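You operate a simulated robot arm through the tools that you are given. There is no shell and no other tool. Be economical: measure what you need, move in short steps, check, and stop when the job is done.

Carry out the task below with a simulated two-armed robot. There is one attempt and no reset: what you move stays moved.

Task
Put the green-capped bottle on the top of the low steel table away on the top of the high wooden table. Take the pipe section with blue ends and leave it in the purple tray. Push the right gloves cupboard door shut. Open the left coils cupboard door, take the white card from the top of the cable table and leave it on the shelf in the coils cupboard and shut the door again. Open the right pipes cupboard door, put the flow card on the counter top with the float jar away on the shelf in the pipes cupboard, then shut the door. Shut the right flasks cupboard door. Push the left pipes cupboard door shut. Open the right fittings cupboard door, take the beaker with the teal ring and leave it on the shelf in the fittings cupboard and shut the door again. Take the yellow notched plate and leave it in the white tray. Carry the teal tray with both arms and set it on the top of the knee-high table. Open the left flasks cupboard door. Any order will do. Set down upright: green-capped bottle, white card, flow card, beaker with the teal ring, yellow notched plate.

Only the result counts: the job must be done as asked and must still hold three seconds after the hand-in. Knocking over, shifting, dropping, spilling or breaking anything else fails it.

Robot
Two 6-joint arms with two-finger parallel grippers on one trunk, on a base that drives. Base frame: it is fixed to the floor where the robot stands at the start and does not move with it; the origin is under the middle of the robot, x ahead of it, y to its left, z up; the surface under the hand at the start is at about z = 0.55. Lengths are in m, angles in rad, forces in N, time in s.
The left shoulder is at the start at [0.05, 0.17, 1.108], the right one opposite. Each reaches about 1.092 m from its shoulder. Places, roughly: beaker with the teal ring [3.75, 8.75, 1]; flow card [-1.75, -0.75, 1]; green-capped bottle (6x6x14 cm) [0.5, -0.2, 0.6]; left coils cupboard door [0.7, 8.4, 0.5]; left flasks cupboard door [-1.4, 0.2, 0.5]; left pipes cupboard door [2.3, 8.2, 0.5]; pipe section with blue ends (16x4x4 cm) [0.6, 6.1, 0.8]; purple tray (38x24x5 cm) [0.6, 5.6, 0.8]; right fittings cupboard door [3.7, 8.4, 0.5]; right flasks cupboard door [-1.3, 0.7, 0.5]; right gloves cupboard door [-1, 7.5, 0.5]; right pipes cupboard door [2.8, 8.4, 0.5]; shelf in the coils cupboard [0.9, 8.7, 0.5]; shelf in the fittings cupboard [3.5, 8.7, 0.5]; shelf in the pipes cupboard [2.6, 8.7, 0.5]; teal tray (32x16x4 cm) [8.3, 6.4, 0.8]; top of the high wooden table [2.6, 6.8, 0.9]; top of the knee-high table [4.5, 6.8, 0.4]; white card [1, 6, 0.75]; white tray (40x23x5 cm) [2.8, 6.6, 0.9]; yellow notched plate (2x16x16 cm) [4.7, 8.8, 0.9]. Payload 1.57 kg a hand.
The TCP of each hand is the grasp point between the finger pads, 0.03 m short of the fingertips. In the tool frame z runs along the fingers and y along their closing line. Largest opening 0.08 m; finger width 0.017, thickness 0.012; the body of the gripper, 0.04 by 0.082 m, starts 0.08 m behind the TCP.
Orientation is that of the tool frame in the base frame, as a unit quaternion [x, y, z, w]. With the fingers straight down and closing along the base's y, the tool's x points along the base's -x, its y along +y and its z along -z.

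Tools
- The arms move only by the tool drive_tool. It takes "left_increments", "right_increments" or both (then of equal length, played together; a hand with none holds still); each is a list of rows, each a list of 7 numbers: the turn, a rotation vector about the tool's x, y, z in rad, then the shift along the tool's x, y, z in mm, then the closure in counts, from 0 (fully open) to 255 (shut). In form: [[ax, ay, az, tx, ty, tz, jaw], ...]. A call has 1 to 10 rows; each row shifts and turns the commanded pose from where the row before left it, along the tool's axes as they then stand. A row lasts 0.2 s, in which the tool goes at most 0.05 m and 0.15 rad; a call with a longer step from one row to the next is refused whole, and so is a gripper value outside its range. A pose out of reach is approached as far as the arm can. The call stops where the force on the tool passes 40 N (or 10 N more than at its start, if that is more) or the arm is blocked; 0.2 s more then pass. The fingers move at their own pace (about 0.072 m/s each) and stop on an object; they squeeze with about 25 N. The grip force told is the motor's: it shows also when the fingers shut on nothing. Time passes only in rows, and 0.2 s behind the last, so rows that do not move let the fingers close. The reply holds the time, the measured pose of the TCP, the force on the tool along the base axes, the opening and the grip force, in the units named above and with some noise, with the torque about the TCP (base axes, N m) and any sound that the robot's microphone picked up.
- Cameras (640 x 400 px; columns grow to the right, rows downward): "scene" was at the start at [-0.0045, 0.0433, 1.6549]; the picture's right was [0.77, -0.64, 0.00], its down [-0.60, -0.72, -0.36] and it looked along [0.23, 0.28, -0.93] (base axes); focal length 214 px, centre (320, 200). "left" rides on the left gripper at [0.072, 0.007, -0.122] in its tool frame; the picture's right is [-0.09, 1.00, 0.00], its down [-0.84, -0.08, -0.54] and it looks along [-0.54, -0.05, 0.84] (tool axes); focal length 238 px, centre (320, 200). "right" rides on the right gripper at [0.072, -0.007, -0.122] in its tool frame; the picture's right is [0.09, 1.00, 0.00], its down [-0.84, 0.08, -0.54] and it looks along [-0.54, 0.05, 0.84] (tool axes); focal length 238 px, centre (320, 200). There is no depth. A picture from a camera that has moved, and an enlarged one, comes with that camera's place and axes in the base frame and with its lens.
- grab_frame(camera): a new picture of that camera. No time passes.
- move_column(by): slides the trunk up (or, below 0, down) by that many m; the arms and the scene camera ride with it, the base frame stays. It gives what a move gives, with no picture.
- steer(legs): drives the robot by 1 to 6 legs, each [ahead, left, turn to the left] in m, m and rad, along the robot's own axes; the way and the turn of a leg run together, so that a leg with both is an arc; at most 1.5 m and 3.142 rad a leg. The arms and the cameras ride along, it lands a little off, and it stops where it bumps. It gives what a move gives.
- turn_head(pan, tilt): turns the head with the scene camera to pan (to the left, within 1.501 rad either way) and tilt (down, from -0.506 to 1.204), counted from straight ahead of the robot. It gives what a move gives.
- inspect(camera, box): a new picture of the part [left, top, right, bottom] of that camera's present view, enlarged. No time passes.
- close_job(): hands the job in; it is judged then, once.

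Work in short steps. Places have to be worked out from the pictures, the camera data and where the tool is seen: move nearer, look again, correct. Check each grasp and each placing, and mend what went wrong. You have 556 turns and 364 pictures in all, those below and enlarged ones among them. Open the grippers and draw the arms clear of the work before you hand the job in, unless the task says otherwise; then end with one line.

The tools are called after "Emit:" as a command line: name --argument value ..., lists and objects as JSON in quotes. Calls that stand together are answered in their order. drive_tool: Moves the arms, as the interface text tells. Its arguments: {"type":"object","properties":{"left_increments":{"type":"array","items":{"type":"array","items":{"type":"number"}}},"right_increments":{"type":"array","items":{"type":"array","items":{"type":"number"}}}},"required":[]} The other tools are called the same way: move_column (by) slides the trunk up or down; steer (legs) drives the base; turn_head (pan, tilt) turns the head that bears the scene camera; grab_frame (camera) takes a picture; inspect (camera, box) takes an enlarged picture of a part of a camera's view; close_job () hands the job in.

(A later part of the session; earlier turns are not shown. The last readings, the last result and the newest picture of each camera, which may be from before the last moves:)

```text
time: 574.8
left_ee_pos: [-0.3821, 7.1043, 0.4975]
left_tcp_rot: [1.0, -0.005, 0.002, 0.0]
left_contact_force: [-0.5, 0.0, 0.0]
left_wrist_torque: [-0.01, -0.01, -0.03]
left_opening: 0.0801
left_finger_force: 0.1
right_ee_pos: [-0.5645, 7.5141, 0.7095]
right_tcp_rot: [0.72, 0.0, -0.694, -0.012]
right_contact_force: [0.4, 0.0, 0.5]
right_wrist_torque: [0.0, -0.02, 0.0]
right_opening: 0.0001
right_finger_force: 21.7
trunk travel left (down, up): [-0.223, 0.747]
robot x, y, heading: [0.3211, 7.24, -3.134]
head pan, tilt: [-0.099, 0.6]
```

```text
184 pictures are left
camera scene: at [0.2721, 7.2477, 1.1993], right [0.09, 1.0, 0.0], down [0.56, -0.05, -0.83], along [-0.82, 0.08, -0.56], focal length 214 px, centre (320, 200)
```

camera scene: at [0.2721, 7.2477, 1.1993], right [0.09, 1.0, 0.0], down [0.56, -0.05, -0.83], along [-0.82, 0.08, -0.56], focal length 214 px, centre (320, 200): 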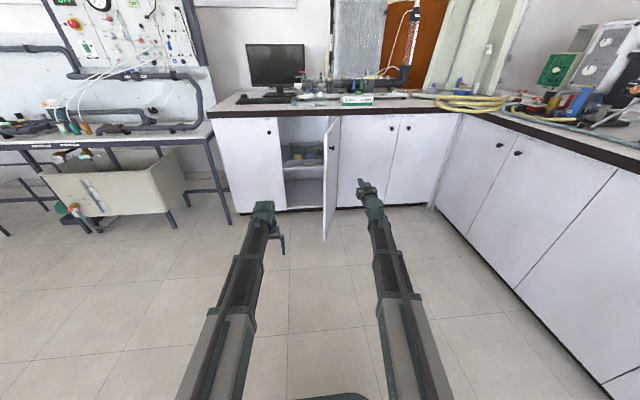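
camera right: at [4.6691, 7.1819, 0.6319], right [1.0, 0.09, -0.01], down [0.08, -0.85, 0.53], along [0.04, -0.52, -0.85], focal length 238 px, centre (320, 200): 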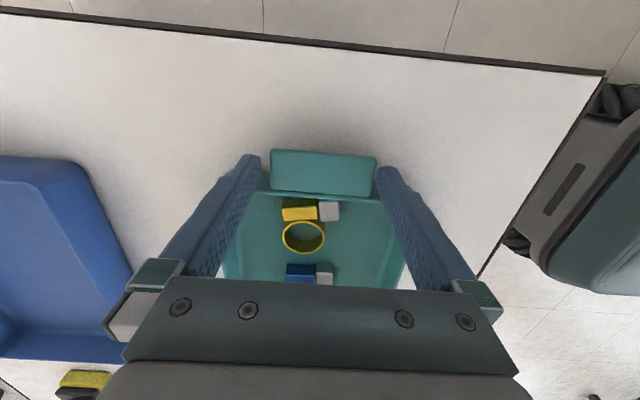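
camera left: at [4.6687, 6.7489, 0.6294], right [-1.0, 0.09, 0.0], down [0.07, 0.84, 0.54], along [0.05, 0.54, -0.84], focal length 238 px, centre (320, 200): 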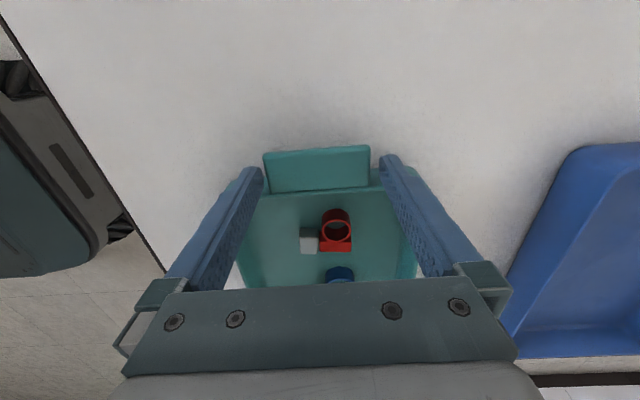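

I drive the fist in beside the door and sweep it shut with base moves.

Emit:
steer --legs '[[0.2, 0, 0], [0.09, 0.06, 0], [0.06, 0.12, 0], [0.1, 0.065, 0]]'

Emit:
grab_frame --camera "scene"

```text
time: 578.9
left_ee_pos: [-0.8303, 6.8562, 0.4982]
left_tcp_rot: [1.0, -0.006, 0.002, 0.0]
left_contact_force: [-0.4, -0.5, -0.9]
left_wrist_torque: [0.01, 0.01, -0.02]
left_opening: 0.08
left_finger_force: 0.0
right_ee_pos: [-1.0128, 7.2655, 0.7102]
right_tcp_rot: [0.72, 0.001, -0.694, -0.012]
right_contact_force: [0.7, -0.1, 0.1]
right_wrist_torque: [-0.01, -0.01, 0.0]
right_opening: 0.0
right_finger_force: 20.8
trunk travel left (down, up): [-0.223, 0.747]
robot x, y, heading: [-0.1274, 6.9923, -3.131]
head pan, tilt: [-0.099, 0.6]
```

```text
183 pictures are left
camera scene: at [-0.1762, 6.9998, 1.1992], right [0.09, 1.0, 0.0], down [0.56, -0.05, -0.83], along [-0.82, 0.08, -0.56], focal length 214 px, centre (320, 200)
```

scene: 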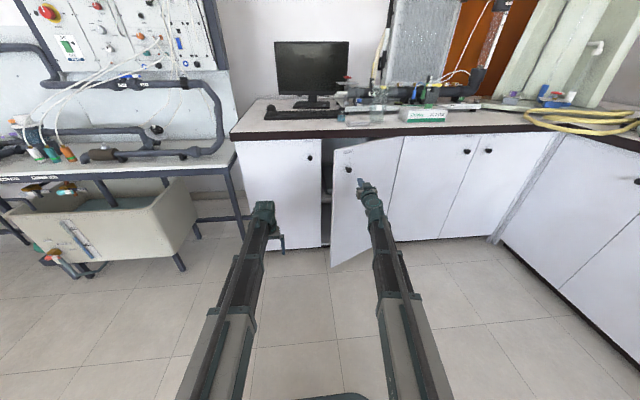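

Emit:
drive_tool --right_increments '[[0, 0, 0, 0, 0, 30, 255], [0, 0, 0, 0, 0, 30, 255], [0, 0, 0, 0, 0, 25, 255], [0, 0, 0, 0, 0, 15, 255], [0, 0, 0, 0, 0, 10, 255], [0, 0, 0, 0, 0, 10, 255], [0, 0, 0, 0, 0, 10, 255], [0, 0, 0, 0, 0, 10, 255]]'

Emit:
inspect --camera "scene" --box '[220, 90, 500, 280]'

```text
time: 580.7
left_ee_pos: [-0.832, 6.8555, 0.499]
left_tcp_rot: [1.0, -0.005, 0.002, 0.001]
left_contact_force: [0.2, -0.8, 0.5]
left_wrist_torque: [-0.02, 0.0, 0.0]
left_opening: 0.0797
left_finger_force: 0.1
right_ee_pos: [-1.1527, 7.2677, 0.7091]
right_tcp_rot: [0.722, 0.0, -0.692, -0.013]
right_contact_force: [0.5, 0.3, -1.0]
right_wrist_torque: [-0.01, 0.01, -0.01]
right_opening: 0.0
right_finger_force: 21.2
right hand out of reach, approached as far as the arm can: row 3
trunk travel left (down, up): [-0.223, 0.747]
robot x, y, heading: [-0.1283, 6.9904, -3.132]
head pan, tilt: [-0.099, 0.6]
```

```text
2.11 times, centred on (360, 185) of scene
camera zoom: at [-0.1763, 6.9998, 1.1992], right [0.09, 1.0, 0.0], down [0.56, -0.05, -0.83], along [-0.82, 0.08, -0.56], focal length 452 px, centre (236, 232)
```

zoom: 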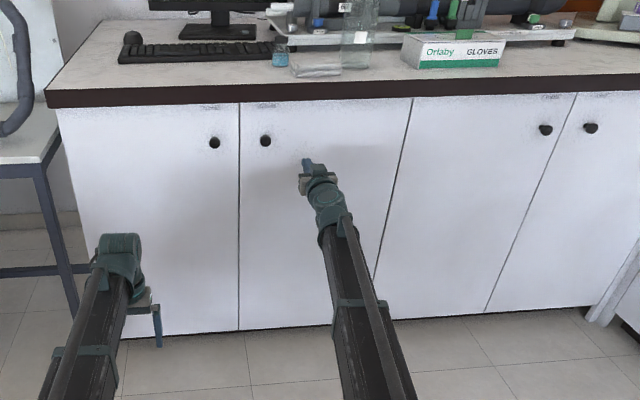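

Looks nearly flush; I press until contact.

Emit:
drive_tool --right_increments '[[0, 0, 0, 0, 0, 10, 255], [0, 0, 0, 0, 0, 10, 255], [0, 0, 0, 0, 0, 10, 255], [0, 0, 0, 0, 0, 10, 255]]'

Emit:
inspect --camera "scene" --box '[220, 90, 500, 280]'

```text
time: 581.8
left_ee_pos: [-0.8312, 6.8551, 0.4978]
left_tcp_rot: [1.0, -0.006, 0.003, 0.0]
left_contact_force: [0.3, 0.1, 0.8]
left_wrist_torque: [0.01, 0.02, 0.0]
left_opening: 0.08
left_finger_force: 0.0
right_ee_pos: [-1.1861, 7.2682, 0.7083]
right_tcp_rot: [0.722, 0.001, -0.692, -0.012]
right_contact_force: [4.5, -1.0, -0.3]
right_wrist_torque: [0.01, 0.01, 0.07]
right_opening: 0.0
right_finger_force: 21.2
right hand out of reach, approached as far as the arm can: row 4
trunk travel left (down, up): [-0.223, 0.747]
robot x, y, heading: [-0.1284, 6.9893, -3.136]
head pan, tilt: [-0.099, 0.6]
stopped in row 4 (right hand): the force on the tool passed its limit at 42 N (the readings are from after the stop); the commanded pose is now the measured one
```

```text
2.11 times, centred on (360, 185) of scene
camera zoom: at [-0.1753, 6.9998, 1.1994], right [0.09, 1.0, 0.0], down [0.56, -0.05, -0.83], along [-0.82, 0.08, -0.56], focal length 452 px, centre (236, 232)
```

zoom: 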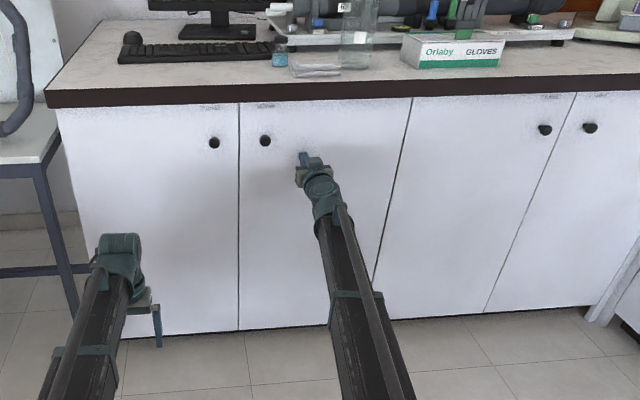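

The gloves door is shut. Next the pipe section: I pull back, raise the trunk, turn to face east and go to (-0.15, 5.95) on the west side of the cable table.

Emit:
drive_tool --right_increments '[[0, 0, 0, 0, 0, -40, 255], [0, 0, 0, 0, 0, -40, 255], [0, 0, 0, 0, 0, -40, 255], [0, 0, 0, 0, 0, -40, 255], [0, 0, 0, 0, 0, -40, 255], [0, 0, 0, 0, 0, -40, 255], [0, 0, 0, 0, 0, -40, 255]]'

Emit:
move_column --by 0.4

Emit:
move_column --by 0.33

Emit:
drive_tool --right_increments '[[0, 0.15, 0, 0, 0, 0, 0], [0, 0.15, 0, 0, 0, 0, 0], [0, 0.15, 0, 0, 0, 0, 0], [0, 0.15, 0, 0, 0, 0, 0], [0, 0.15, 0, 0, 0, 0, 0], [0, 0.15, 0, 0, 0, 0, 0], [0, 0.15, 0, 0, 0, 0, 0], [0, 0.15, 0, 0, 0, 0, 0], [0, 0.15, 0, 0, 0, 0, 0], [0, 0.15, 0, 0, 0, 0, 0]]'

Emit:
steer --legs '[[0, 0, 1.57], [0.95, 0, 0], [0, 0, 1.57]]'

Emit:
turn_head --pan 0.0 --tilt 0.85

Emit:
grab_frame --camera "scene"

```text
time: 583.4
left_ee_pos: [-0.831, 6.8567, 0.498]
left_tcp_rot: [1.0, -0.005, 0.002, 0.0]
left_contact_force: [0.1, -0.9, 0.4]
left_wrist_torque: [0.0, 0.03, 0.0]
left_opening: 0.0801
left_finger_force: 0.0
right_ee_pos: [-0.9106, 7.2644, 0.7099]
right_tcp_rot: [0.721, 0.001, -0.693, -0.011]
right_contact_force: [-1.5, -0.3, -0.2]
right_wrist_torque: [0.03, 0.0, 0.01]
right_opening: 0.0001
right_finger_force: 20.9
right hand out of reach, approached as far as the arm can: row 3, 5, 7
trunk travel left (down, up): [-0.223, 0.747]
robot x, y, heading: [-0.126, 6.9873, -3.142]
head pan, tilt: [-0.099, 0.6]
```

```text
time: 587.2
left_ee_pos: [-0.8309, 6.8571, 0.8979]
left_tcp_rot: [1.0, -0.005, 0.002, 0.0]
left_contact_force: [0.2, 0.5, -1.1]
left_wrist_torque: [0.01, -0.01, 0.02]
left_opening: 0.0802
left_finger_force: 0.1
right_ee_pos: [-0.9095, 7.2641, 1.1104]
right_tcp_rot: [0.72, 0.002, -0.693, -0.011]
right_contact_force: [-0.5, -1.1, 0.0]
right_wrist_torque: [-0.03, 0.0, -0.02]
right_opening: 0.0001
right_finger_force: 21.1
trunk travel left (down, up): [-0.623, 0.347]
robot x, y, heading: [-0.1277, 6.9906, -3.135]
head pan, tilt: [-0.099, 0.6]
```

```text
time: 590.5
left_ee_pos: [-0.8302, 6.8563, 1.2284]
left_tcp_rot: [1.0, -0.005, 0.003, 0.0]
left_contact_force: [-0.4, 0.2, -0.6]
left_wrist_torque: [-0.02, 0.01, -0.03]
left_opening: 0.0799
left_finger_force: 0.1
right_ee_pos: [-0.909, 7.2648, 1.4394]
right_tcp_rot: [0.721, 0.002, -0.693, -0.011]
right_contact_force: [-1.0, 0.0, -0.6]
right_wrist_torque: [-0.02, 0.01, 0.0]
right_opening: 0.0
right_finger_force: 21.1
trunk travel left (down, up): [-0.953, 0.017]
robot x, y, heading: [-0.1268, 6.9908, -3.133]
head pan, tilt: [-0.099, 0.6]
```

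```text
time: 592.7
left_ee_pos: [-0.8319, 6.8563, 1.2273]
left_tcp_rot: [1.0, -0.005, 0.003, 0.0]
left_contact_force: [1.2, 0.1, 0.0]
left_wrist_torque: [-0.03, -0.02, 0.02]
left_opening: 0.0802
left_finger_force: 0.1
right_ee_pos: [-0.9097, 7.2639, 1.2284]
right_tcp_rot: [1.0, -0.007, -0.015, -0.009]
right_contact_force: [0.4, 1.4, 0.8]
right_wrist_torque: [-0.02, 0.0, -0.01]
right_opening: 0.08
right_finger_force: 0.2
right hand out of reach, approached as far as the arm can: row 1, 2, 3, 4, 5, 6, 7, 8, 9, 10
trunk travel left (down, up): [-0.953, 0.017]
robot x, y, heading: [-0.1281, 6.9889, -3.139]
head pan, tilt: [-0.099, 0.6]
```

```text
time: 605.3
left_ee_pos: [0.5699, 6.1528, 1.2278]
left_tcp_rot: [0.016, 1.0, 0.0, -0.003]
left_contact_force: [0.5, -0.2, 0.1]
left_wrist_torque: [0.03, 0.02, 0.01]
left_opening: 0.0798
left_finger_force: 0.0
right_ee_pos: [0.6393, 5.7413, 1.2285]
right_tcp_rot: [0.018, 1.0, -0.01, 0.016]
right_contact_force: [-1.2, -0.2, -0.3]
right_wrist_torque: [0.01, -0.03, -0.01]
right_opening: 0.0802
right_finger_force: 0.0
trunk travel left (down, up): [-0.953, 0.017]
robot x, y, heading: [-0.1369, 6.0319, -0.018]
head pan, tilt: [-0.099, 0.6]
```

```text
time: 606.0
left_ee_pos: [0.5704, 6.1515, 1.2279]
left_tcp_rot: [0.017, 1.0, 0.001, -0.003]
left_contact_force: [-0.2, 0.2, -0.1]
left_wrist_torque: [0.02, 0.01, 0.02]
left_opening: 0.08
left_finger_force: 0.1
right_ee_pos: [0.6399, 5.7406, 1.2274]
right_tcp_rot: [0.019, 1.0, -0.009, 0.017]
right_contact_force: [0.2, -0.7, -0.1]
right_wrist_torque: [0.01, 0.03, 0.02]
right_opening: 0.0802
right_finger_force: 0.1
trunk travel left (down, up): [-0.953, 0.017]
robot x, y, heading: [-0.1327, 6.0333, -0.023]
head pan, tilt: [0.0, 0.85]
```

```text
180 pictures are left
camera scene: at [-0.0985, 6.0322, 1.9084], right [-0.02, -1.0, 0.0], down [-0.75, 0.01, -0.66], along [0.66, -0.01, -0.75], focal length 214 px, centre (320, 200)
```

scene: 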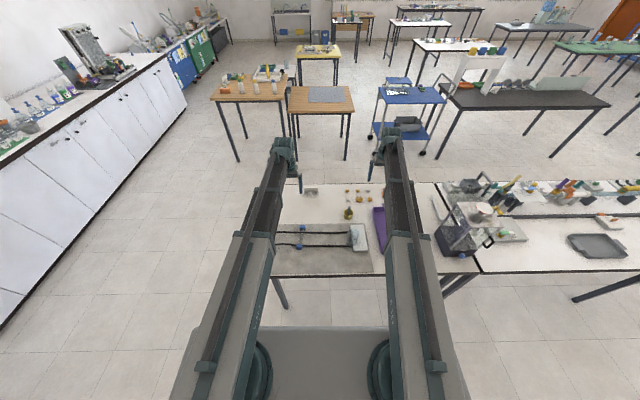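

Emit:
inspect --camera "scene" --box '[260, 170, 440, 290]'

Emit:
grab_frame --camera "left"

```text
3.33 times, centred on (350, 230) of scene
camera zoom: at [-0.0985, 6.0322, 1.9084], right [-0.02, -1.0, 0.0], down [-0.75, 0.01, -0.66], along [0.66, -0.01, -0.75], focal length 715 px, centre (220, 100)
```

zoom: 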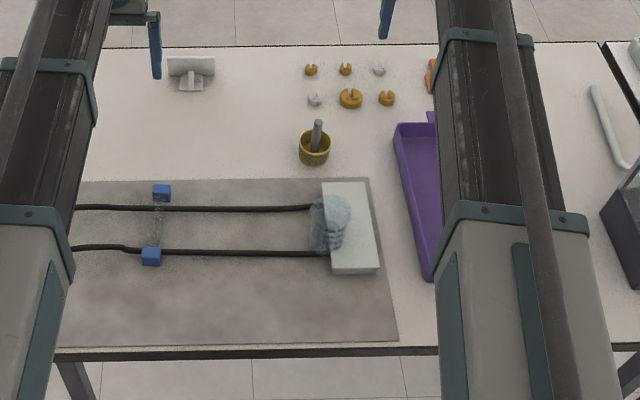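

```text
178 pictures are left
camera left: at [0.4992, 6.1592, 1.35], right [0.13, 0.99, 0.0], down [0.84, -0.11, 0.54], along [0.53, -0.07, -0.84], focal length 238 px, centre (320, 200)
```

left: 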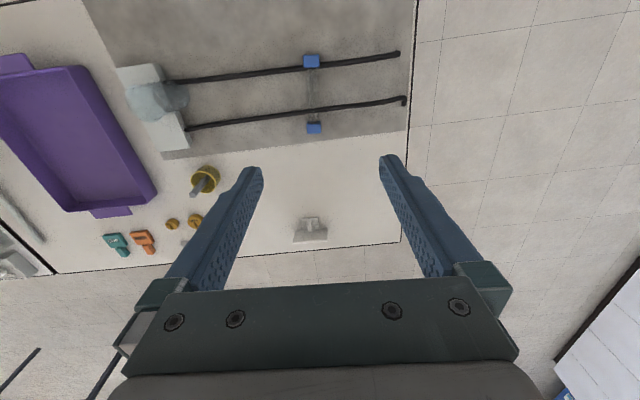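

The pipe lies along x across two black rails, from about (0.52, 6.14) to (0.65, 6.125). I centre the left hand over its middle and lower 0.25.

Emit:
drive_tool --left_increments '[[0, 0, 0, -13, -18, 0, 90], [0, 0, 0, 0, 0, 0, 90]]'

Emit:
move_column --by -0.25

Emit:
grab_frame --camera "left"

```text
time: 606.6
left_ee_pos: [0.5837, 6.1324, 1.2292]
left_tcp_rot: [0.017, 1.0, 0.0, -0.003]
left_contact_force: [-0.8, -0.4, 0.3]
left_wrist_torque: [-0.03, 0.0, 0.0]
left_opening: 0.0519
left_finger_force: 0.0
right_ee_pos: [0.6395, 5.7421, 1.2287]
right_tcp_rot: [0.018, 1.0, -0.01, 0.018]
right_contact_force: [0.0, -0.5, -0.6]
right_wrist_torque: [0.0, -0.03, -0.02]
right_opening: 0.08
right_finger_force: 0.0
trunk travel left (down, up): [-0.953, 0.017]
robot x, y, heading: [-0.1383, 6.0309, -0.02]
head pan, tilt: [0.0, 0.85]
```

```text
time: 609.2
left_ee_pos: [0.5827, 6.1327, 0.9783]
left_tcp_rot: [0.016, 1.0, 0.0, -0.003]
left_contact_force: [0.7, 0.4, 1.1]
left_wrist_torque: [-0.01, -0.01, 0.02]
left_opening: 0.052
left_finger_force: 0.2
right_ee_pos: [0.6394, 5.7414, 0.9784]
right_tcp_rot: [0.019, 1.0, -0.01, 0.016]
right_contact_force: [0.1, 0.1, 0.4]
right_wrist_torque: [0.0, -0.01, 0.0]
right_opening: 0.08
right_finger_force: 0.1
trunk travel left (down, up): [-0.703, 0.267]
robot x, y, heading: [-0.1361, 6.033, -0.017]
head pan, tilt: [0.0, 0.85]
```

```text
177 pictures are left
camera left: at [0.512, 6.1406, 1.1001], right [0.13, 0.99, 0.0], down [0.84, -0.11, 0.54], along [0.53, -0.07, -0.84], focal length 238 px, centre (320, 200)
```

left: 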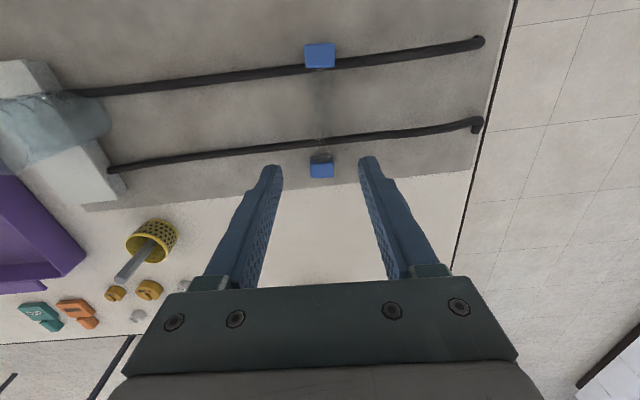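

Emit:
inspect --camera "left" --box '[260, 20, 380, 190]'

```text
2.35 times, centred on (320, 105) of left
camera zoom: at [0.512, 6.1406, 1.1001], right [0.13, 0.99, 0.0], down [0.84, -0.11, 0.54], along [0.53, -0.07, -0.84], focal length 561 px, centre (320, 424)
```

zoom: 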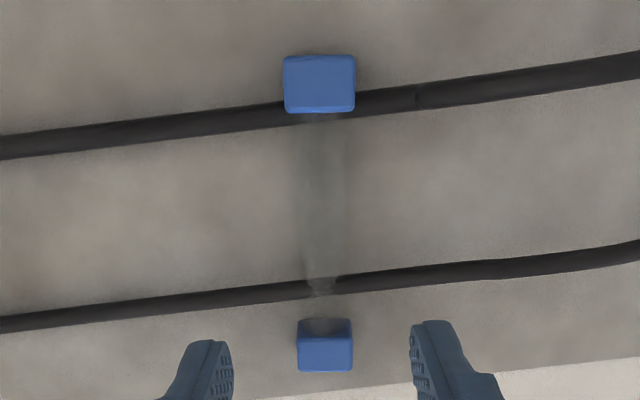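

The tube (≈2.4 cm) between the blue ends is centred. I lower toward it in steps.

Emit:
move_column --by -0.15

Emit:
grab_frame --camera "left"

Emit:
grab_frame --camera "right"

```text
time: 611.0
left_ee_pos: [0.5828, 6.1325, 0.8279]
left_tcp_rot: [0.017, 1.0, 0.0, -0.002]
left_contact_force: [0.3, 1.7, 0.0]
left_wrist_torque: [0.02, 0.01, -0.04]
left_opening: 0.0518
left_finger_force: 0.2
right_ee_pos: [0.6383, 5.7401, 0.8274]
right_tcp_rot: [0.018, 1.0, -0.01, 0.016]
right_contact_force: [0.3, 0.7, 1.1]
right_wrist_torque: [-0.01, -0.06, 0.0]
right_opening: 0.08
right_finger_force: 0.1
trunk travel left (down, up): [-0.553, 0.417]
robot x, y, heading: [-0.1352, 6.0314, -0.015]
head pan, tilt: [0.0, 0.85]
```

```text
175 pictures are left
camera left: at [0.5119, 6.1406, 0.9501], right [0.13, 0.99, 0.0], down [0.84, -0.11, 0.54], along [0.53, -0.07, -0.84], focal length 238 px, centre (320, 200)
```

left: 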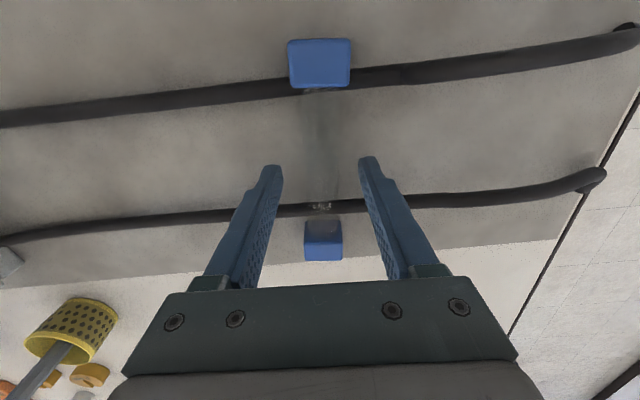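

```text
174 pictures are left
camera right: at [0.5626, 5.74, 0.9486], right [-0.06, 1.0, -0.02], down [0.82, 0.06, 0.57], along [0.57, 0.01, -0.82], focal length 238 px, centre (320, 200)
```

right: 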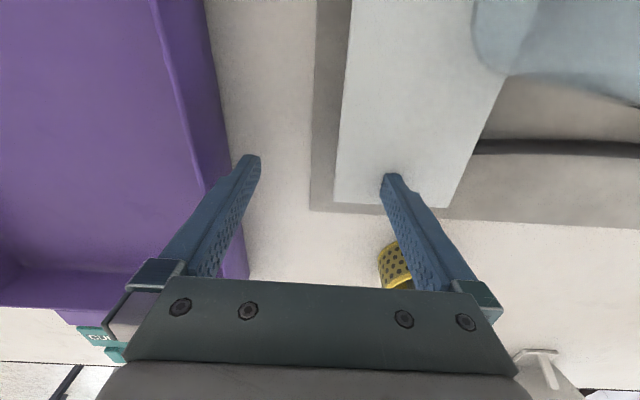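

The right hand hovers above a white block near glassware; I raise again and retract the right arm before going on.

Emit:
move_column --by 0.2

Emit:
drive_tool --right_increments '[[0, 0, 0, 40, 0, 0, 255], [0, 0, 0, 40, 0, 0, 255], [0, 0, 0, 40, 0, 0, 255], [0, 0, 0, 40, 0, 0, 255], [0, 0, 0, 40, 0, 0, 255], [0, 0, 0, 40, 0, 0, 255], [0, 0, 0, 40, 0, 0, 255], [0, 0, 0, 40, 0, 0, 255]]'

Emit:
grab_frame --camera "scene"

```text
time: 613.1
left_ee_pos: [0.5825, 6.1332, 1.0283]
left_tcp_rot: [0.017, 1.0, 0.0, -0.002]
left_contact_force: [-0.5, -0.7, 1.4]
left_wrist_torque: [0.02, 0.0, -0.02]
left_opening: 0.052
left_finger_force: 0.2
right_ee_pos: [0.6394, 5.7411, 1.0295]
right_tcp_rot: [0.019, 1.0, -0.01, 0.017]
right_contact_force: [-0.1, 0.6, 0.6]
right_wrist_torque: [-0.03, 0.0, -0.02]
right_opening: 0.0798
right_finger_force: 0.0
trunk travel left (down, up): [-0.753, 0.217]
robot x, y, heading: [-0.1383, 6.0335, -0.019]
head pan, tilt: [0.0, 0.85]
```

```text
time: 615.0
left_ee_pos: [0.5817, 6.1322, 1.0283]
left_tcp_rot: [0.017, 1.0, 0.0, -0.002]
left_contact_force: [0.8, 0.2, 0.9]
left_wrist_torque: [0.02, 0.04, 0.0]
left_opening: 0.0519
left_finger_force: 0.0
right_ee_pos: [0.318, 5.7528, 1.0289]
right_tcp_rot: [0.018, 1.0, -0.01, 0.015]
right_contact_force: [-0.2, 0.7, 0.4]
right_wrist_torque: [-0.01, 0.0, -0.04]
right_opening: 0.0
right_finger_force: 21.1
right hand out of reach, approached as far as the arm can: row 3, 5, 8
trunk travel left (down, up): [-0.753, 0.217]
robot x, y, heading: [-0.1361, 6.0308, -0.015]
head pan, tilt: [0.0, 0.85]
```

```text
173 pictures are left
camera scene: at [-0.0992, 6.0323, 1.7084], right [-0.02, -1.0, 0.0], down [-0.75, 0.01, -0.66], along [0.66, -0.01, -0.75], focal length 214 px, centre (320, 200)
```

scene: 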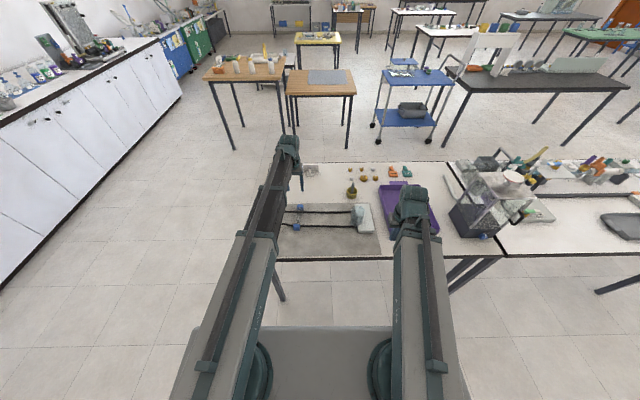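

Now the right hand is clear of the table. I lower again to the pipe.

Emit:
move_column --by -0.2

Emit:
move_column --by -0.03

Emit:
grab_frame --camera "left"

```text
time: 617.1
left_ee_pos: [0.583, 6.1322, 0.828]
left_tcp_rot: [0.017, 1.0, 0.0, -0.003]
left_contact_force: [0.2, -0.5, -0.1]
left_wrist_torque: [0.02, 0.0, -0.05]
left_opening: 0.0519
left_finger_force: 0.0
right_ee_pos: [0.3204, 5.7521, 0.8284]
right_tcp_rot: [0.018, 1.0, -0.01, 0.016]
right_contact_force: [0.5, 0.2, 0.6]
right_wrist_torque: [-0.02, 0.01, -0.03]
right_opening: 0.0
right_finger_force: 21.4
trunk travel left (down, up): [-0.553, 0.417]
robot x, y, heading: [-0.1357, 6.0331, -0.022]
head pan, tilt: [0.0, 0.85]
```

```text
time: 617.7
left_ee_pos: [0.5839, 6.1312, 0.8107]
left_tcp_rot: [0.017, 1.0, 0.0, -0.001]
left_contact_force: [-2.3, -1.7, 29.8]
left_wrist_torque: [-0.04, -0.05, 0.29]
left_opening: 0.0515
left_finger_force: 0.1
right_ee_pos: [0.3206, 5.752, 0.8088]
right_tcp_rot: [0.019, 1.0, -0.01, 0.018]
right_contact_force: [-0.2, 0.9, -0.8]
right_wrist_torque: [0.0, 0.0, -0.02]
right_opening: 0.0
right_finger_force: 21.3
trunk travel left (down, up): [-0.533, 0.437]
robot x, y, heading: [-0.1363, 6.031, -0.014]
head pan, tilt: [0.0, 0.85]
stopped: the force on the tool passed its limit at 252 N (the readings are from after the stop); the commanded pose is now the measured one
```

```text
172 pictures are left
camera left: at [0.5111, 6.1404, 0.9316], right [0.12, 0.99, 0.0], down [0.83, -0.1, 0.54], along [0.54, -0.07, -0.84], focal length 238 px, centre (320, 200)
```

left: 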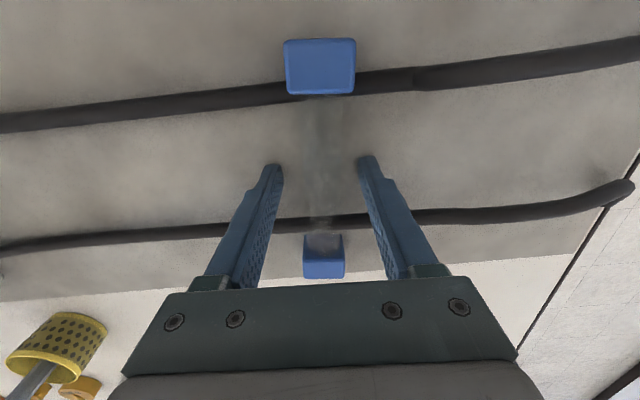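

The fingertips touched the table (z≈0.78). I rise 4 mm and close on the tube.

Emit:
move_column --by 0.005

Emit:
drive_tool --left_increments '[[0, 0, 0, 0, 0, 0, 255], [0, 0, 0, 0, 0, 0, 255], [0, 0, 0, 0, 0, 0, 255]]'

Emit:
move_column --by 0.06

Emit:
grab_frame --camera "left"

```text
time: 618.2
left_ee_pos: [0.5849, 6.1337, 0.8116]
left_tcp_rot: [0.016, 1.0, 0.0, 0.0]
left_contact_force: [0.0, 0.5, 0.3]
left_wrist_torque: [0.04, -0.01, 0.0]
left_opening: 0.0516
left_finger_force: 0.0
right_ee_pos: [0.3218, 5.752, 0.8123]
right_tcp_rot: [0.018, 1.0, -0.01, 0.017]
right_contact_force: [-0.4, -0.2, 0.2]
right_wrist_torque: [-0.01, 0.01, -0.01]
right_opening: 0.0
right_finger_force: 21.3
trunk travel left (down, up): [-0.538, 0.432]
robot x, y, heading: [-0.135, 6.0316, -0.018]
head pan, tilt: [0.0, 0.85]
```

```text
time: 619.0
left_ee_pos: [0.584, 6.1331, 0.8142]
left_tcp_rot: [0.017, 1.0, 0.0, -0.002]
left_contact_force: [-0.4, -0.9, -0.8]
left_wrist_torque: [0.05, -0.02, 0.02]
left_opening: 0.0239
left_finger_force: 24.7
right_ee_pos: [0.3221, 5.7518, 0.8134]
right_tcp_rot: [0.019, 1.0, -0.011, 0.017]
right_contact_force: [0.3, -0.4, -0.4]
right_wrist_torque: [0.0, -0.01, 0.0]
right_opening: 0.0
right_finger_force: 21.3
trunk travel left (down, up): [-0.538, 0.432]
robot x, y, heading: [-0.137, 6.0328, -0.014]
head pan, tilt: [0.0, 0.85]
```

```text
time: 620.0
left_ee_pos: [0.5846, 6.1339, 0.8733]
left_tcp_rot: [0.016, 1.0, 0.0, 0.0]
left_contact_force: [0.6, -0.5, -0.9]
left_wrist_torque: [-0.02, 0.04, -0.02]
left_opening: 0.024
left_finger_force: 24.8
right_ee_pos: [0.3209, 5.7518, 0.8731]
right_tcp_rot: [0.019, 1.0, -0.011, 0.016]
right_contact_force: [0.8, -0.1, 1.1]
right_wrist_torque: [0.01, 0.02, 0.01]
right_opening: 0.0
right_finger_force: 21.4
trunk travel left (down, up): [-0.598, 0.372]
robot x, y, heading: [-0.1323, 6.0307, -0.015]
head pan, tilt: [0.0, 0.85]
```

```text
171 pictures are left
camera left: at [0.5134, 6.1409, 0.9946], right [0.13, 0.99, 0.0], down [0.83, -0.11, 0.54], along [0.54, -0.07, -0.84], focal length 238 px, centre (320, 200)
```

left: 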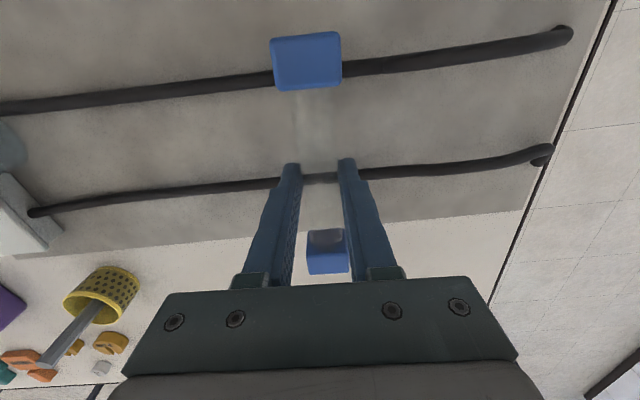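

The pipe is held and free of the cables. I raise 0.22 m and strafe 0.55 right to bring it over the purple tray.

Emit:
move_column --by 0.22

Emit:
steer --legs '[[0, -0.55, 0.015]]'

Emit:
grab_frame --camera "left"

Emit:
grab_frame --camera "scene"

```text
time: 622.3
left_ee_pos: [0.5855, 6.1316, 1.0942]
left_tcp_rot: [0.017, 1.0, 0.0, 0.0]
left_contact_force: [-0.2, 0.1, -0.9]
left_wrist_torque: [0.02, 0.01, 0.02]
left_opening: 0.0241
left_finger_force: 25.0
right_ee_pos: [0.3208, 5.7518, 1.0932]
right_tcp_rot: [0.019, 1.0, -0.009, 0.017]
right_contact_force: [0.1, -0.7, -0.1]
right_wrist_torque: [0.01, 0.0, -0.01]
right_opening: 0.0001
right_finger_force: 21.3
trunk travel left (down, up): [-0.818, 0.152]
robot x, y, heading: [-0.1399, 6.031, -0.014]
head pan, tilt: [0.0, 0.85]
```

```text
time: 625.5
left_ee_pos: [0.5769, 5.5971, 1.0927]
left_tcp_rot: [0.012, 1.0, 0.0, -0.001]
left_contact_force: [0.1, -0.3, -1.2]
left_wrist_torque: [-0.02, 0.01, 0.01]
left_opening: 0.024
left_finger_force: 25.0
right_ee_pos: [0.3173, 5.2143, 1.0934]
right_tcp_rot: [0.013, 1.0, -0.009, 0.018]
right_contact_force: [1.0, 0.5, 0.0]
right_wrist_torque: [0.0, 0.0, 0.02]
right_opening: 0.0
right_finger_force: 21.7
trunk travel left (down, up): [-0.818, 0.152]
robot x, y, heading: [-0.1443, 5.489, -0.008]
head pan, tilt: [0.0, 0.85]
```

```text
170 pictures are left
camera left: at [0.5057, 5.6043, 1.2147], right [0.11, 0.99, 0.0], down [0.84, -0.1, 0.54], along [0.54, -0.06, -0.84], focal length 238 px, centre (320, 200)
```

left: 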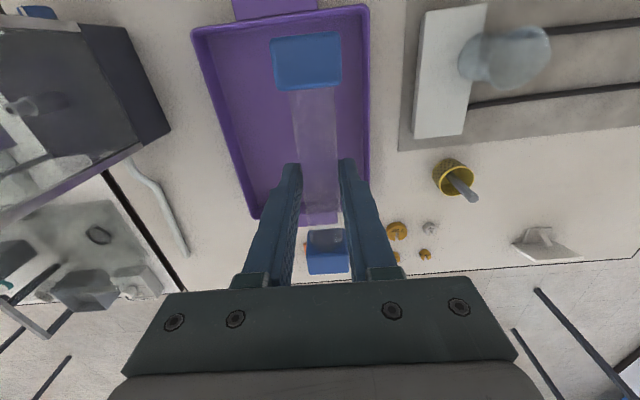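

```text
169 pictures are left
camera scene: at [-0.1046, 5.4886, 1.7733], right [-0.01, -1.0, 0.0], down [-0.75, 0.01, -0.66], along [0.66, 0.0, -0.75], focal length 214 px, centre (320, 200)
```

scene: 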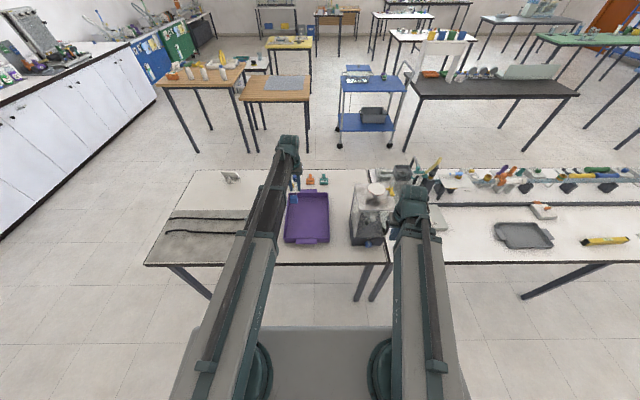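

The tray spans y 5.44–5.67, x 0.47–0.78. I centre the pipe (shift +5 cm x, −4 cm y) and lower.

Emit:
drive_tool --left_increments '[[0, 0, 0, -25, -20, 0, 255], [0, 0, 0, -25, -20, 0, 255], [0, 0, 0, 0, 0, 0, 255]]'

Emit:
move_column --by -0.23

Emit:
grab_frame --camera "left"

```text
time: 626.3
left_ee_pos: [0.6271, 5.5562, 1.0942]
left_tcp_rot: [0.011, 1.0, 0.0, -0.001]
left_contact_force: [0.5, -0.8, -1.8]
left_wrist_torque: [-0.04, 0.01, 0.03]
left_opening: 0.024
left_finger_force: 25.1
right_ee_pos: [0.3175, 5.2145, 1.0935]
right_tcp_rot: [0.013, 1.0, -0.01, 0.016]
right_contact_force: [-0.6, 0.2, -0.8]
right_wrist_torque: [-0.02, -0.02, -0.02]
right_opening: 0.0
right_finger_force: 21.3
trunk travel left (down, up): [-0.818, 0.152]
robot x, y, heading: [-0.1408, 5.4848, -0.006]
head pan, tilt: [0.0, 0.85]
```

```text
time: 628.7
left_ee_pos: [0.6258, 5.5563, 0.8625]
left_tcp_rot: [0.012, 1.0, 0.0, 0.0]
left_contact_force: [-0.2, -1.0, -1.6]
left_wrist_torque: [-0.02, 0.0, 0.0]
left_opening: 0.0239
left_finger_force: 25.2
right_ee_pos: [0.3172, 5.2135, 0.8635]
right_tcp_rot: [0.012, 1.0, -0.01, 0.016]
right_contact_force: [-0.1, 0.3, 0.3]
right_wrist_torque: [-0.02, 0.04, 0.02]
right_opening: 0.0
right_finger_force: 21.5
trunk travel left (down, up): [-0.588, 0.382]
robot x, y, heading: [-0.1415, 5.4907, -0.008]
head pan, tilt: [0.0, 0.85]
```

```text
168 pictures are left
camera left: at [0.5552, 5.5641, 0.9847], right [0.11, 0.99, 0.0], down [0.84, -0.1, 0.54], along [0.54, -0.06, -0.84], focal length 238 px, centre (320, 200)
```

left: 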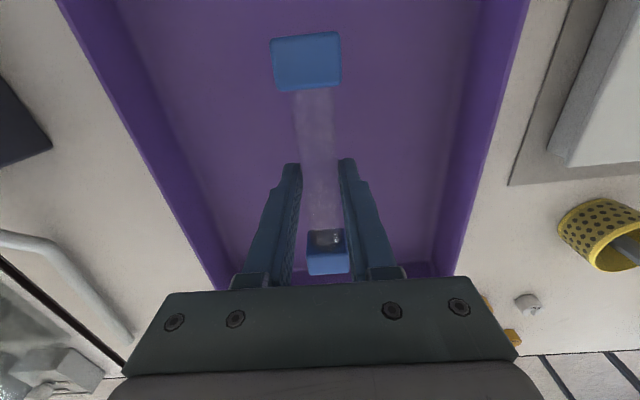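

Well inside the tray. I lower the last few centimetres to contact.

Emit:
move_column --by -0.03

Emit:
move_column --by -0.008

Emit:
move_column --by -0.006

```text
time: 629.4
left_ee_pos: [0.6271, 5.5576, 0.8322]
left_tcp_rot: [0.012, 1.0, 0.0, -0.001]
left_contact_force: [0.0, 0.3, -1.6]
left_wrist_torque: [0.0, 0.01, -0.01]
left_opening: 0.0241
left_finger_force: 24.6
right_ee_pos: [0.3185, 5.2139, 0.8342]
right_tcp_rot: [0.012, 1.0, -0.01, 0.017]
right_contact_force: [0.8, 0.4, -0.3]
right_wrist_torque: [0.05, 0.0, 0.03]
right_opening: 0.0
right_finger_force: 20.7
trunk travel left (down, up): [-0.558, 0.412]
robot x, y, heading: [-0.1449, 5.4892, -0.003]
head pan, tilt: [0.0, 0.85]
```

```text
time: 630.0
left_ee_pos: [0.6267, 5.5569, 0.8262]
left_tcp_rot: [0.012, 1.0, 0.0, -0.001]
left_contact_force: [-0.2, -0.1, -0.6]
left_wrist_torque: [-0.01, 0.01, -0.02]
left_opening: 0.0243
left_finger_force: 24.5
right_ee_pos: [0.3185, 5.2137, 0.8246]
right_tcp_rot: [0.013, 1.0, -0.009, 0.016]
right_contact_force: [1.0, -0.3, 0.1]
right_wrist_torque: [-0.01, -0.01, 0.01]
right_opening: 0.0
right_finger_force: 21.5
trunk travel left (down, up): [-0.55, 0.42]
robot x, y, heading: [-0.1432, 5.4851, -0.01]
head pan, tilt: [0.0, 0.85]
```

```text
time: 630.6
left_ee_pos: [0.6269, 5.5562, 0.8193]
left_tcp_rot: [0.012, 1.0, -0.001, -0.001]
left_contact_force: [-0.7, -0.5, -0.6]
left_wrist_torque: [-0.01, -0.01, -0.01]
left_opening: 0.024
left_finger_force: 24.8
right_ee_pos: [0.3176, 5.2145, 0.8204]
right_tcp_rot: [0.012, 1.0, -0.01, 0.016]
right_contact_force: [0.1, -0.1, -0.1]
right_wrist_torque: [0.0, 0.0, -0.04]
right_opening: 0.0
right_finger_force: 21.4
trunk travel left (down, up): [-0.544, 0.426]
robot x, y, heading: [-0.1438, 5.4929, -0.006]
head pan, tilt: [0.0, 0.85]
```

Emit:
move_column --by -0.004

Emit:
drive_tool --left_increments '[[0, 0, 0, 0, 0, 0, 220], [0, 0, 0, 0, 0, 0, 170], [0, 0, 0, 0, 0, 0, 100], [0, 0, 0, 0, 0, 0, 90], [0, 0, 0, 0, 0, 0, 90]]'

Emit:
move_column --by 0.1

Emit:
grab_frame --camera "left"

```text
time: 631.1
left_ee_pos: [0.6262, 5.5566, 0.8177]
left_tcp_rot: [0.012, 1.0, 0.001, 0.001]
left_contact_force: [5.9, 0.3, 22.0]
left_wrist_torque: [-0.01, -0.03, -0.01]
left_opening: 0.024
left_finger_force: 24.1
right_ee_pos: [0.317, 5.2142, 0.8167]
right_tcp_rot: [0.013, 1.0, -0.01, 0.018]
right_contact_force: [-0.2, 0.0, -0.1]
right_wrist_torque: [0.01, 0.03, -0.05]
right_opening: 0.0
right_finger_force: 21.3
trunk travel left (down, up): [-0.54, 0.43]
robot x, y, heading: [-0.1408, 5.4865, -0.011]
head pan, tilt: [0.0, 0.85]
```

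```text
time: 632.3
left_ee_pos: [0.6277, 5.5575, 0.8158]
left_tcp_rot: [0.011, 1.0, 0.001, -0.001]
left_contact_force: [-1.1, -0.4, 0.0]
left_wrist_torque: [0.01, 0.02, 0.01]
left_opening: 0.0517
left_finger_force: 0.0
right_ee_pos: [0.3182, 5.2147, 0.815]
right_tcp_rot: [0.012, 1.0, -0.009, 0.016]
right_contact_force: [-0.2, 0.1, -0.4]
right_wrist_torque: [0.0, -0.01, 0.0]
right_opening: 0.0
right_finger_force: 21.6
trunk travel left (down, up): [-0.54, 0.43]
robot x, y, heading: [-0.1415, 5.4913, -0.011]
head pan, tilt: [0.0, 0.85]
```

```text
time: 633.6
left_ee_pos: [0.626, 5.5573, 0.9148]
left_tcp_rot: [0.011, 1.0, 0.001, -0.001]
left_contact_force: [-0.3, -0.3, -0.2]
left_wrist_torque: [0.0, 0.01, 0.03]
left_opening: 0.0519
left_finger_force: 0.1
right_ee_pos: [0.3184, 5.2147, 0.9151]
right_tcp_rot: [0.012, 1.0, -0.01, 0.017]
right_contact_force: [0.5, 0.6, -0.5]
right_wrist_torque: [-0.02, -0.02, 0.02]
right_opening: 0.0
right_finger_force: 21.0
trunk travel left (down, up): [-0.64, 0.33]
robot x, y, heading: [-0.1398, 5.4892, -0.002]
head pan, tilt: [0.0, 0.85]
```

```text
167 pictures are left
camera left: at [0.5553, 5.5641, 1.0366], right [0.11, 0.99, 0.0], down [0.84, -0.1, 0.54], along [0.54, -0.06, -0.84], focal length 238 px, centre (320, 200)
```

left: 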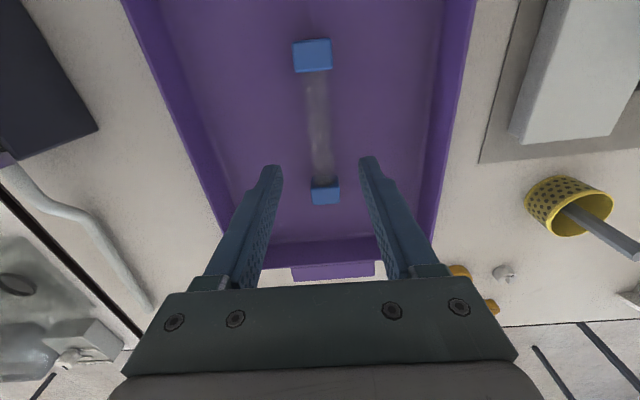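

The pipe lies in the purple tray. Last: the white card and the coils cupboard. I raise, go round the table's north end, and face south at about (1.12, 7.0).

Emit:
move_column --by 0.32

Emit:
steer --legs '[[-0.15, 0, 0], [0, 1.4, 0], [0, 0.45, 0], [1.4, 0, 0], [0, 0, -1.565], [0.3, 0, 0]]'

Emit:
grab_frame --camera "scene"

```text
time: 636.8
left_ee_pos: [0.6256, 5.5579, 1.2352]
left_tcp_rot: [0.012, 1.0, 0.0, -0.001]
left_contact_force: [-0.1, 0.5, 1.1]
left_wrist_torque: [0.02, -0.02, 0.03]
left_opening: 0.052
left_finger_force: 0.1
right_ee_pos: [0.3188, 5.2143, 1.2355]
right_tcp_rot: [0.012, 1.0, -0.009, 0.016]
right_contact_force: [-0.4, -0.5, -0.7]
right_wrist_torque: [0.02, 0.03, -0.01]
right_opening: 0.0001
right_finger_force: 21.1
trunk travel left (down, up): [-0.96, 0.01]
robot x, y, heading: [-0.142, 5.4888, -0.014]
head pan, tilt: [0.0, 0.85]
```

```text
time: 659.1
left_ee_pos: [1.1625, 6.2601, 1.2337]
left_tcp_rot: [0.722, 0.692, 0.001, -0.002]
left_contact_force: [-0.5, -0.5, -0.9]
left_wrist_torque: [0.03, 0.02, -0.02]
left_opening: 0.0519
left_finger_force: 0.1
right_ee_pos: [0.8262, 6.5734, 1.2351]
right_tcp_rot: [0.723, 0.691, -0.018, 0.004]
right_contact_force: [0.4, -0.8, -0.7]
right_wrist_torque: [0.02, -0.02, 0.06]
right_opening: 0.0001
right_finger_force: 21.6
trunk travel left (down, up): [-0.96, 0.01]
robot x, y, heading: [1.1127, 7.0295, -1.592]
head pan, tilt: [0.0, 0.85]
```

```text
166 pictures are left
camera scene: at [1.1087, 6.991, 1.9152], right [-1.0, 0.03, 0.0], down [0.02, 0.75, -0.66], along [-0.02, -0.66, -0.75], focal length 214 px, centre (320, 200)
```

scene: 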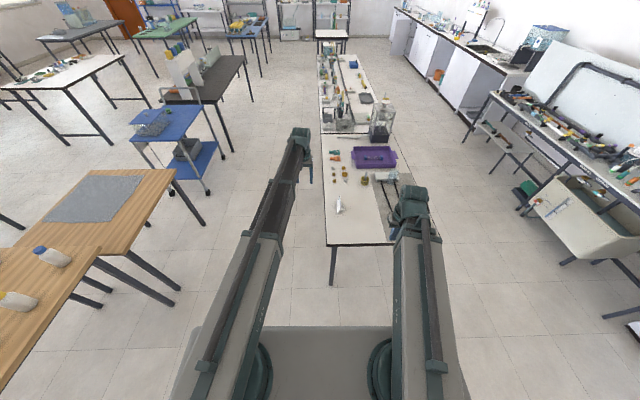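

I retract the left hand, tilt the right hand 35° forward, and align it with the card's x.

Emit:
drive_tool --left_increments '[[0, 0, 0, 35, 0, 0, 255], [0, 0, 0, 35, 0, 0, 255], [0, 0, 0, 35, 0, 0, 255], [0, 0, 0, 35, 0, 0, 255], [0, 0, 0, 35, 0, 0, 255], [0, 0, 0, 35, 0, 0, 255], [0, 0, 0, 35, 0, 0, 255], [0, 0, 0, 35, 0, 0, 255]]' --right_increments '[[0, 0, 0, -20, 15, 0, 0], [0, 0, 0, -20, 15, 0, 0], [0, 0, 0, -20, 15, 0, 0], [0, -0.122, 0, 0, 15, 0, 0], [0, -0.122, 0, 0, 15, 0, 0], [0, -0.122, 0, 0, 15, 0, 0], [0, -0.122, 0, 0, 15, 0, 0], [0, -0.122, 0, 0, 15, 0, 0]]'

Emit:
grab_frame --camera "right"

```text
time: 660.9
left_ee_pos: [1.1739, 6.5402, 1.2351]
left_tcp_rot: [0.721, 0.693, 0.001, -0.001]
left_contact_force: [0.2, -0.3, -0.1]
left_wrist_torque: [-0.02, 0.02, -0.03]
left_opening: 0.0
left_finger_force: 21.4
right_ee_pos: [0.9437, 6.4458, 1.2794]
right_tcp_rot: [0.684, 0.657, -0.235, 0.213]
right_contact_force: [-0.9, -0.5, 0.0]
right_wrist_torque: [-0.04, -0.01, 0.02]
right_opening: 0.0802
right_finger_force: 0.1
right hand out of reach, approached as far as the arm can: row 5, 6, 7, 8
trunk travel left (down, up): [-0.96, 0.01]
robot x, y, heading: [1.1122, 7.0315, -1.601]
head pan, tilt: [0.0, 0.85]
```

```text
165 pictures are left
camera right: at [0.9433, 6.5773, 1.3345], right [1.0, 0.03, -0.07], down [0.08, -0.35, 0.93], along [0.0, -0.94, -0.35], focal length 238 px, centre (320, 200)
```

right: 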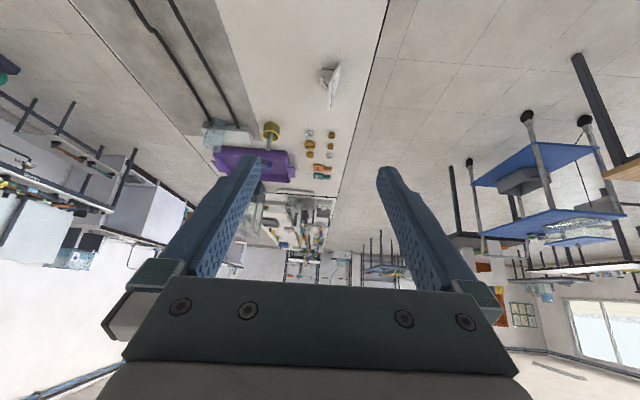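

Emit:
inspect --camera "right" --box '[290, 45, 380, 125]'

```text
5.00 times, centred on (335, 85) of right
camera zoom: at [0.9433, 6.5773, 1.3345], right [1.0, 0.03, -0.07], down [0.08, -0.35, 0.93], along [0.0, -0.94, -0.35], focal length 1192 px, centre (245, 775)
```

zoom: 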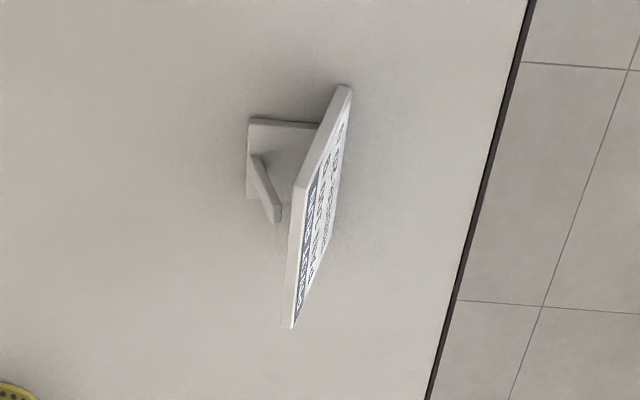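

The white card stands at y 6.023–6.121, top edge x≈0.947, z≈0.851, leaning like the other. I roll the hand to match.

Emit:
drive_tool --right_increments '[[-0.126, 0.006, 0.0655, 0, 0, 0, 60], [-0.126, 0.006, 0.0655, 0, 0, 0, 60], [0, 0, 0, 0, 0, 0, 60]]'

```text
time: 661.7
left_ee_pos: [1.1742, 6.5388, 1.2356]
left_tcp_rot: [0.722, 0.692, 0.001, -0.001]
left_contact_force: [0.3, -0.1, 0.1]
left_wrist_torque: [0.0, 0.01, 0.02]
left_opening: 0.0
left_finger_force: 21.3
right_ee_pos: [0.9438, 6.4457, 1.2846]
right_tcp_rot: [0.694, 0.637, -0.131, 0.307]
right_contact_force: [-0.6, 0.2, 0.3]
right_wrist_torque: [0.05, -0.02, 0.02]
right_opening: 0.0614
right_finger_force: 0.2
right hand out of reach, approached as far as the arm can: row 2
trunk travel left (down, up): [-0.96, 0.01]
robot x, y, heading: [1.1122, 7.0309, -1.591]
head pan, tilt: [0.0, 0.85]
```

Emit:
drive_tool --right_increments '[[0, 0, 0, -33.6, 0.9, 25.1, 60], [0, 0, 0, -33.6, 0.9, 25.1, 60], [0, 0, 0, -33.6, 0.9, 25.1, 60], [0, 0, 0, -33.6, 0.9, 25.1, 60], [0, 0, 0, -33.6, 0.9, 25.1, 60], [0, 0, 0, -33.6, 0.9, 25.1, 60], [0, 0, 0, -33.6, 0.9, 25.1, 60], [0, 0, 0, -33.6, 0.9, 25.1, 60]]'

Emit:
move_column --by -0.35

Emit:
grab_frame --camera "right"

```text
time: 663.5
left_ee_pos: [1.1735, 6.5398, 1.2335]
left_tcp_rot: [0.722, 0.692, 0.001, 0.0]
left_contact_force: [0.6, 0.3, 0.2]
left_wrist_torque: [-0.01, 0.0, 0.01]
left_opening: 0.0
left_finger_force: 21.4
right_ee_pos: [0.9494, 6.1071, 1.2844]
right_tcp_rot: [0.695, 0.637, -0.131, 0.306]
right_contact_force: [0.2, 0.6, -0.2]
right_wrist_torque: [0.02, 0.02, 0.0]
right_opening: 0.0611
right_finger_force: 0.1
trunk travel left (down, up): [-0.96, 0.01]
robot x, y, heading: [1.1073, 7.0314, -1.6]
head pan, tilt: [0.0, 0.85]
```

```text
time: 666.9
left_ee_pos: [1.1738, 6.539, 0.8853]
left_tcp_rot: [0.722, 0.692, 0.0, -0.001]
left_contact_force: [0.8, -0.4, 0.1]
left_wrist_torque: [0.01, 0.0, 0.01]
left_opening: 0.0
left_finger_force: 21.5
right_ee_pos: [0.9509, 6.1101, 0.9328]
right_tcp_rot: [0.695, 0.636, -0.132, 0.307]
right_contact_force: [-0.6, 0.0, 0.4]
right_wrist_torque: [-0.01, -0.01, 0.01]
right_opening: 0.0611
right_finger_force: 0.0
trunk travel left (down, up): [-0.61, 0.36]
robot x, y, heading: [1.1095, 7.0338, -1.596]
head pan, tilt: [0.0, 0.85]
```

```text
163 pictures are left
camera right: at [0.9289, 6.2404, 0.9865], right [0.98, 0.08, 0.2], down [-0.17, -0.35, 0.92], along [0.14, -0.93, -0.33], focal length 238 px, centre (320, 200)
```

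right: 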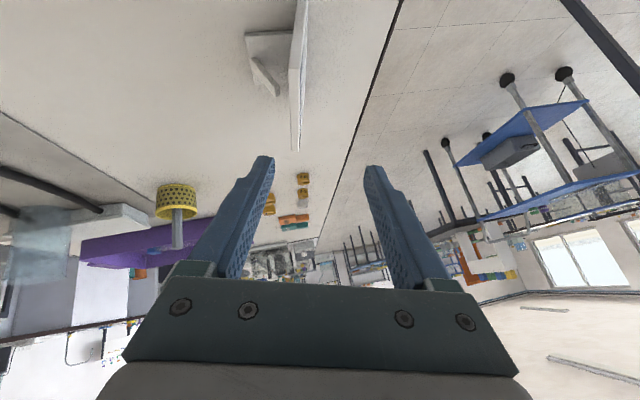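

Matches the estimate. I lower 6 cm and check again.

Emit:
move_column --by -0.06

Emit:
grab_frame --camera "right"

```text
time: 667.9
left_ee_pos: [1.1743, 6.54, 0.8249]
left_tcp_rot: [0.722, 0.692, 0.001, -0.001]
left_contact_force: [0.6, 0.5, -0.1]
left_wrist_torque: [-0.03, 0.01, 0.02]
left_opening: 0.0
left_finger_force: 21.2
right_ee_pos: [0.9494, 6.1091, 0.8742]
right_tcp_rot: [0.695, 0.637, -0.132, 0.307]
right_contact_force: [0.3, -0.3, -0.4]
right_wrist_torque: [-0.04, 0.0, 0.0]
right_opening: 0.0612
right_finger_force: 0.1
trunk travel left (down, up): [-0.55, 0.42]
robot x, y, heading: [1.1116, 7.033, -1.598]
head pan, tilt: [0.0, 0.85]
```

```text
162 pictures are left
camera right: at [0.9289, 6.2405, 0.9266], right [0.98, 0.08, 0.2], down [-0.17, -0.35, 0.92], along [0.14, -0.93, -0.33], focal length 238 px, centre (320, 200)
```

right: 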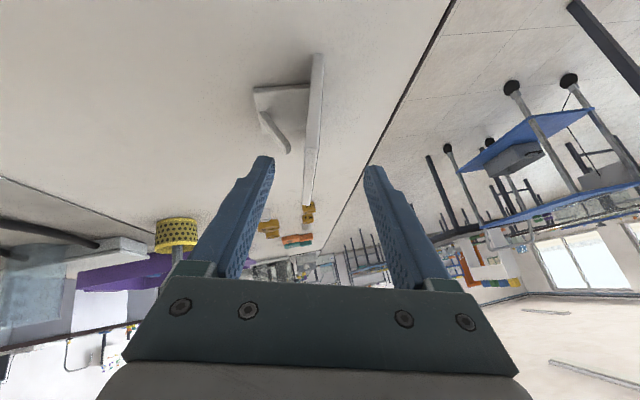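

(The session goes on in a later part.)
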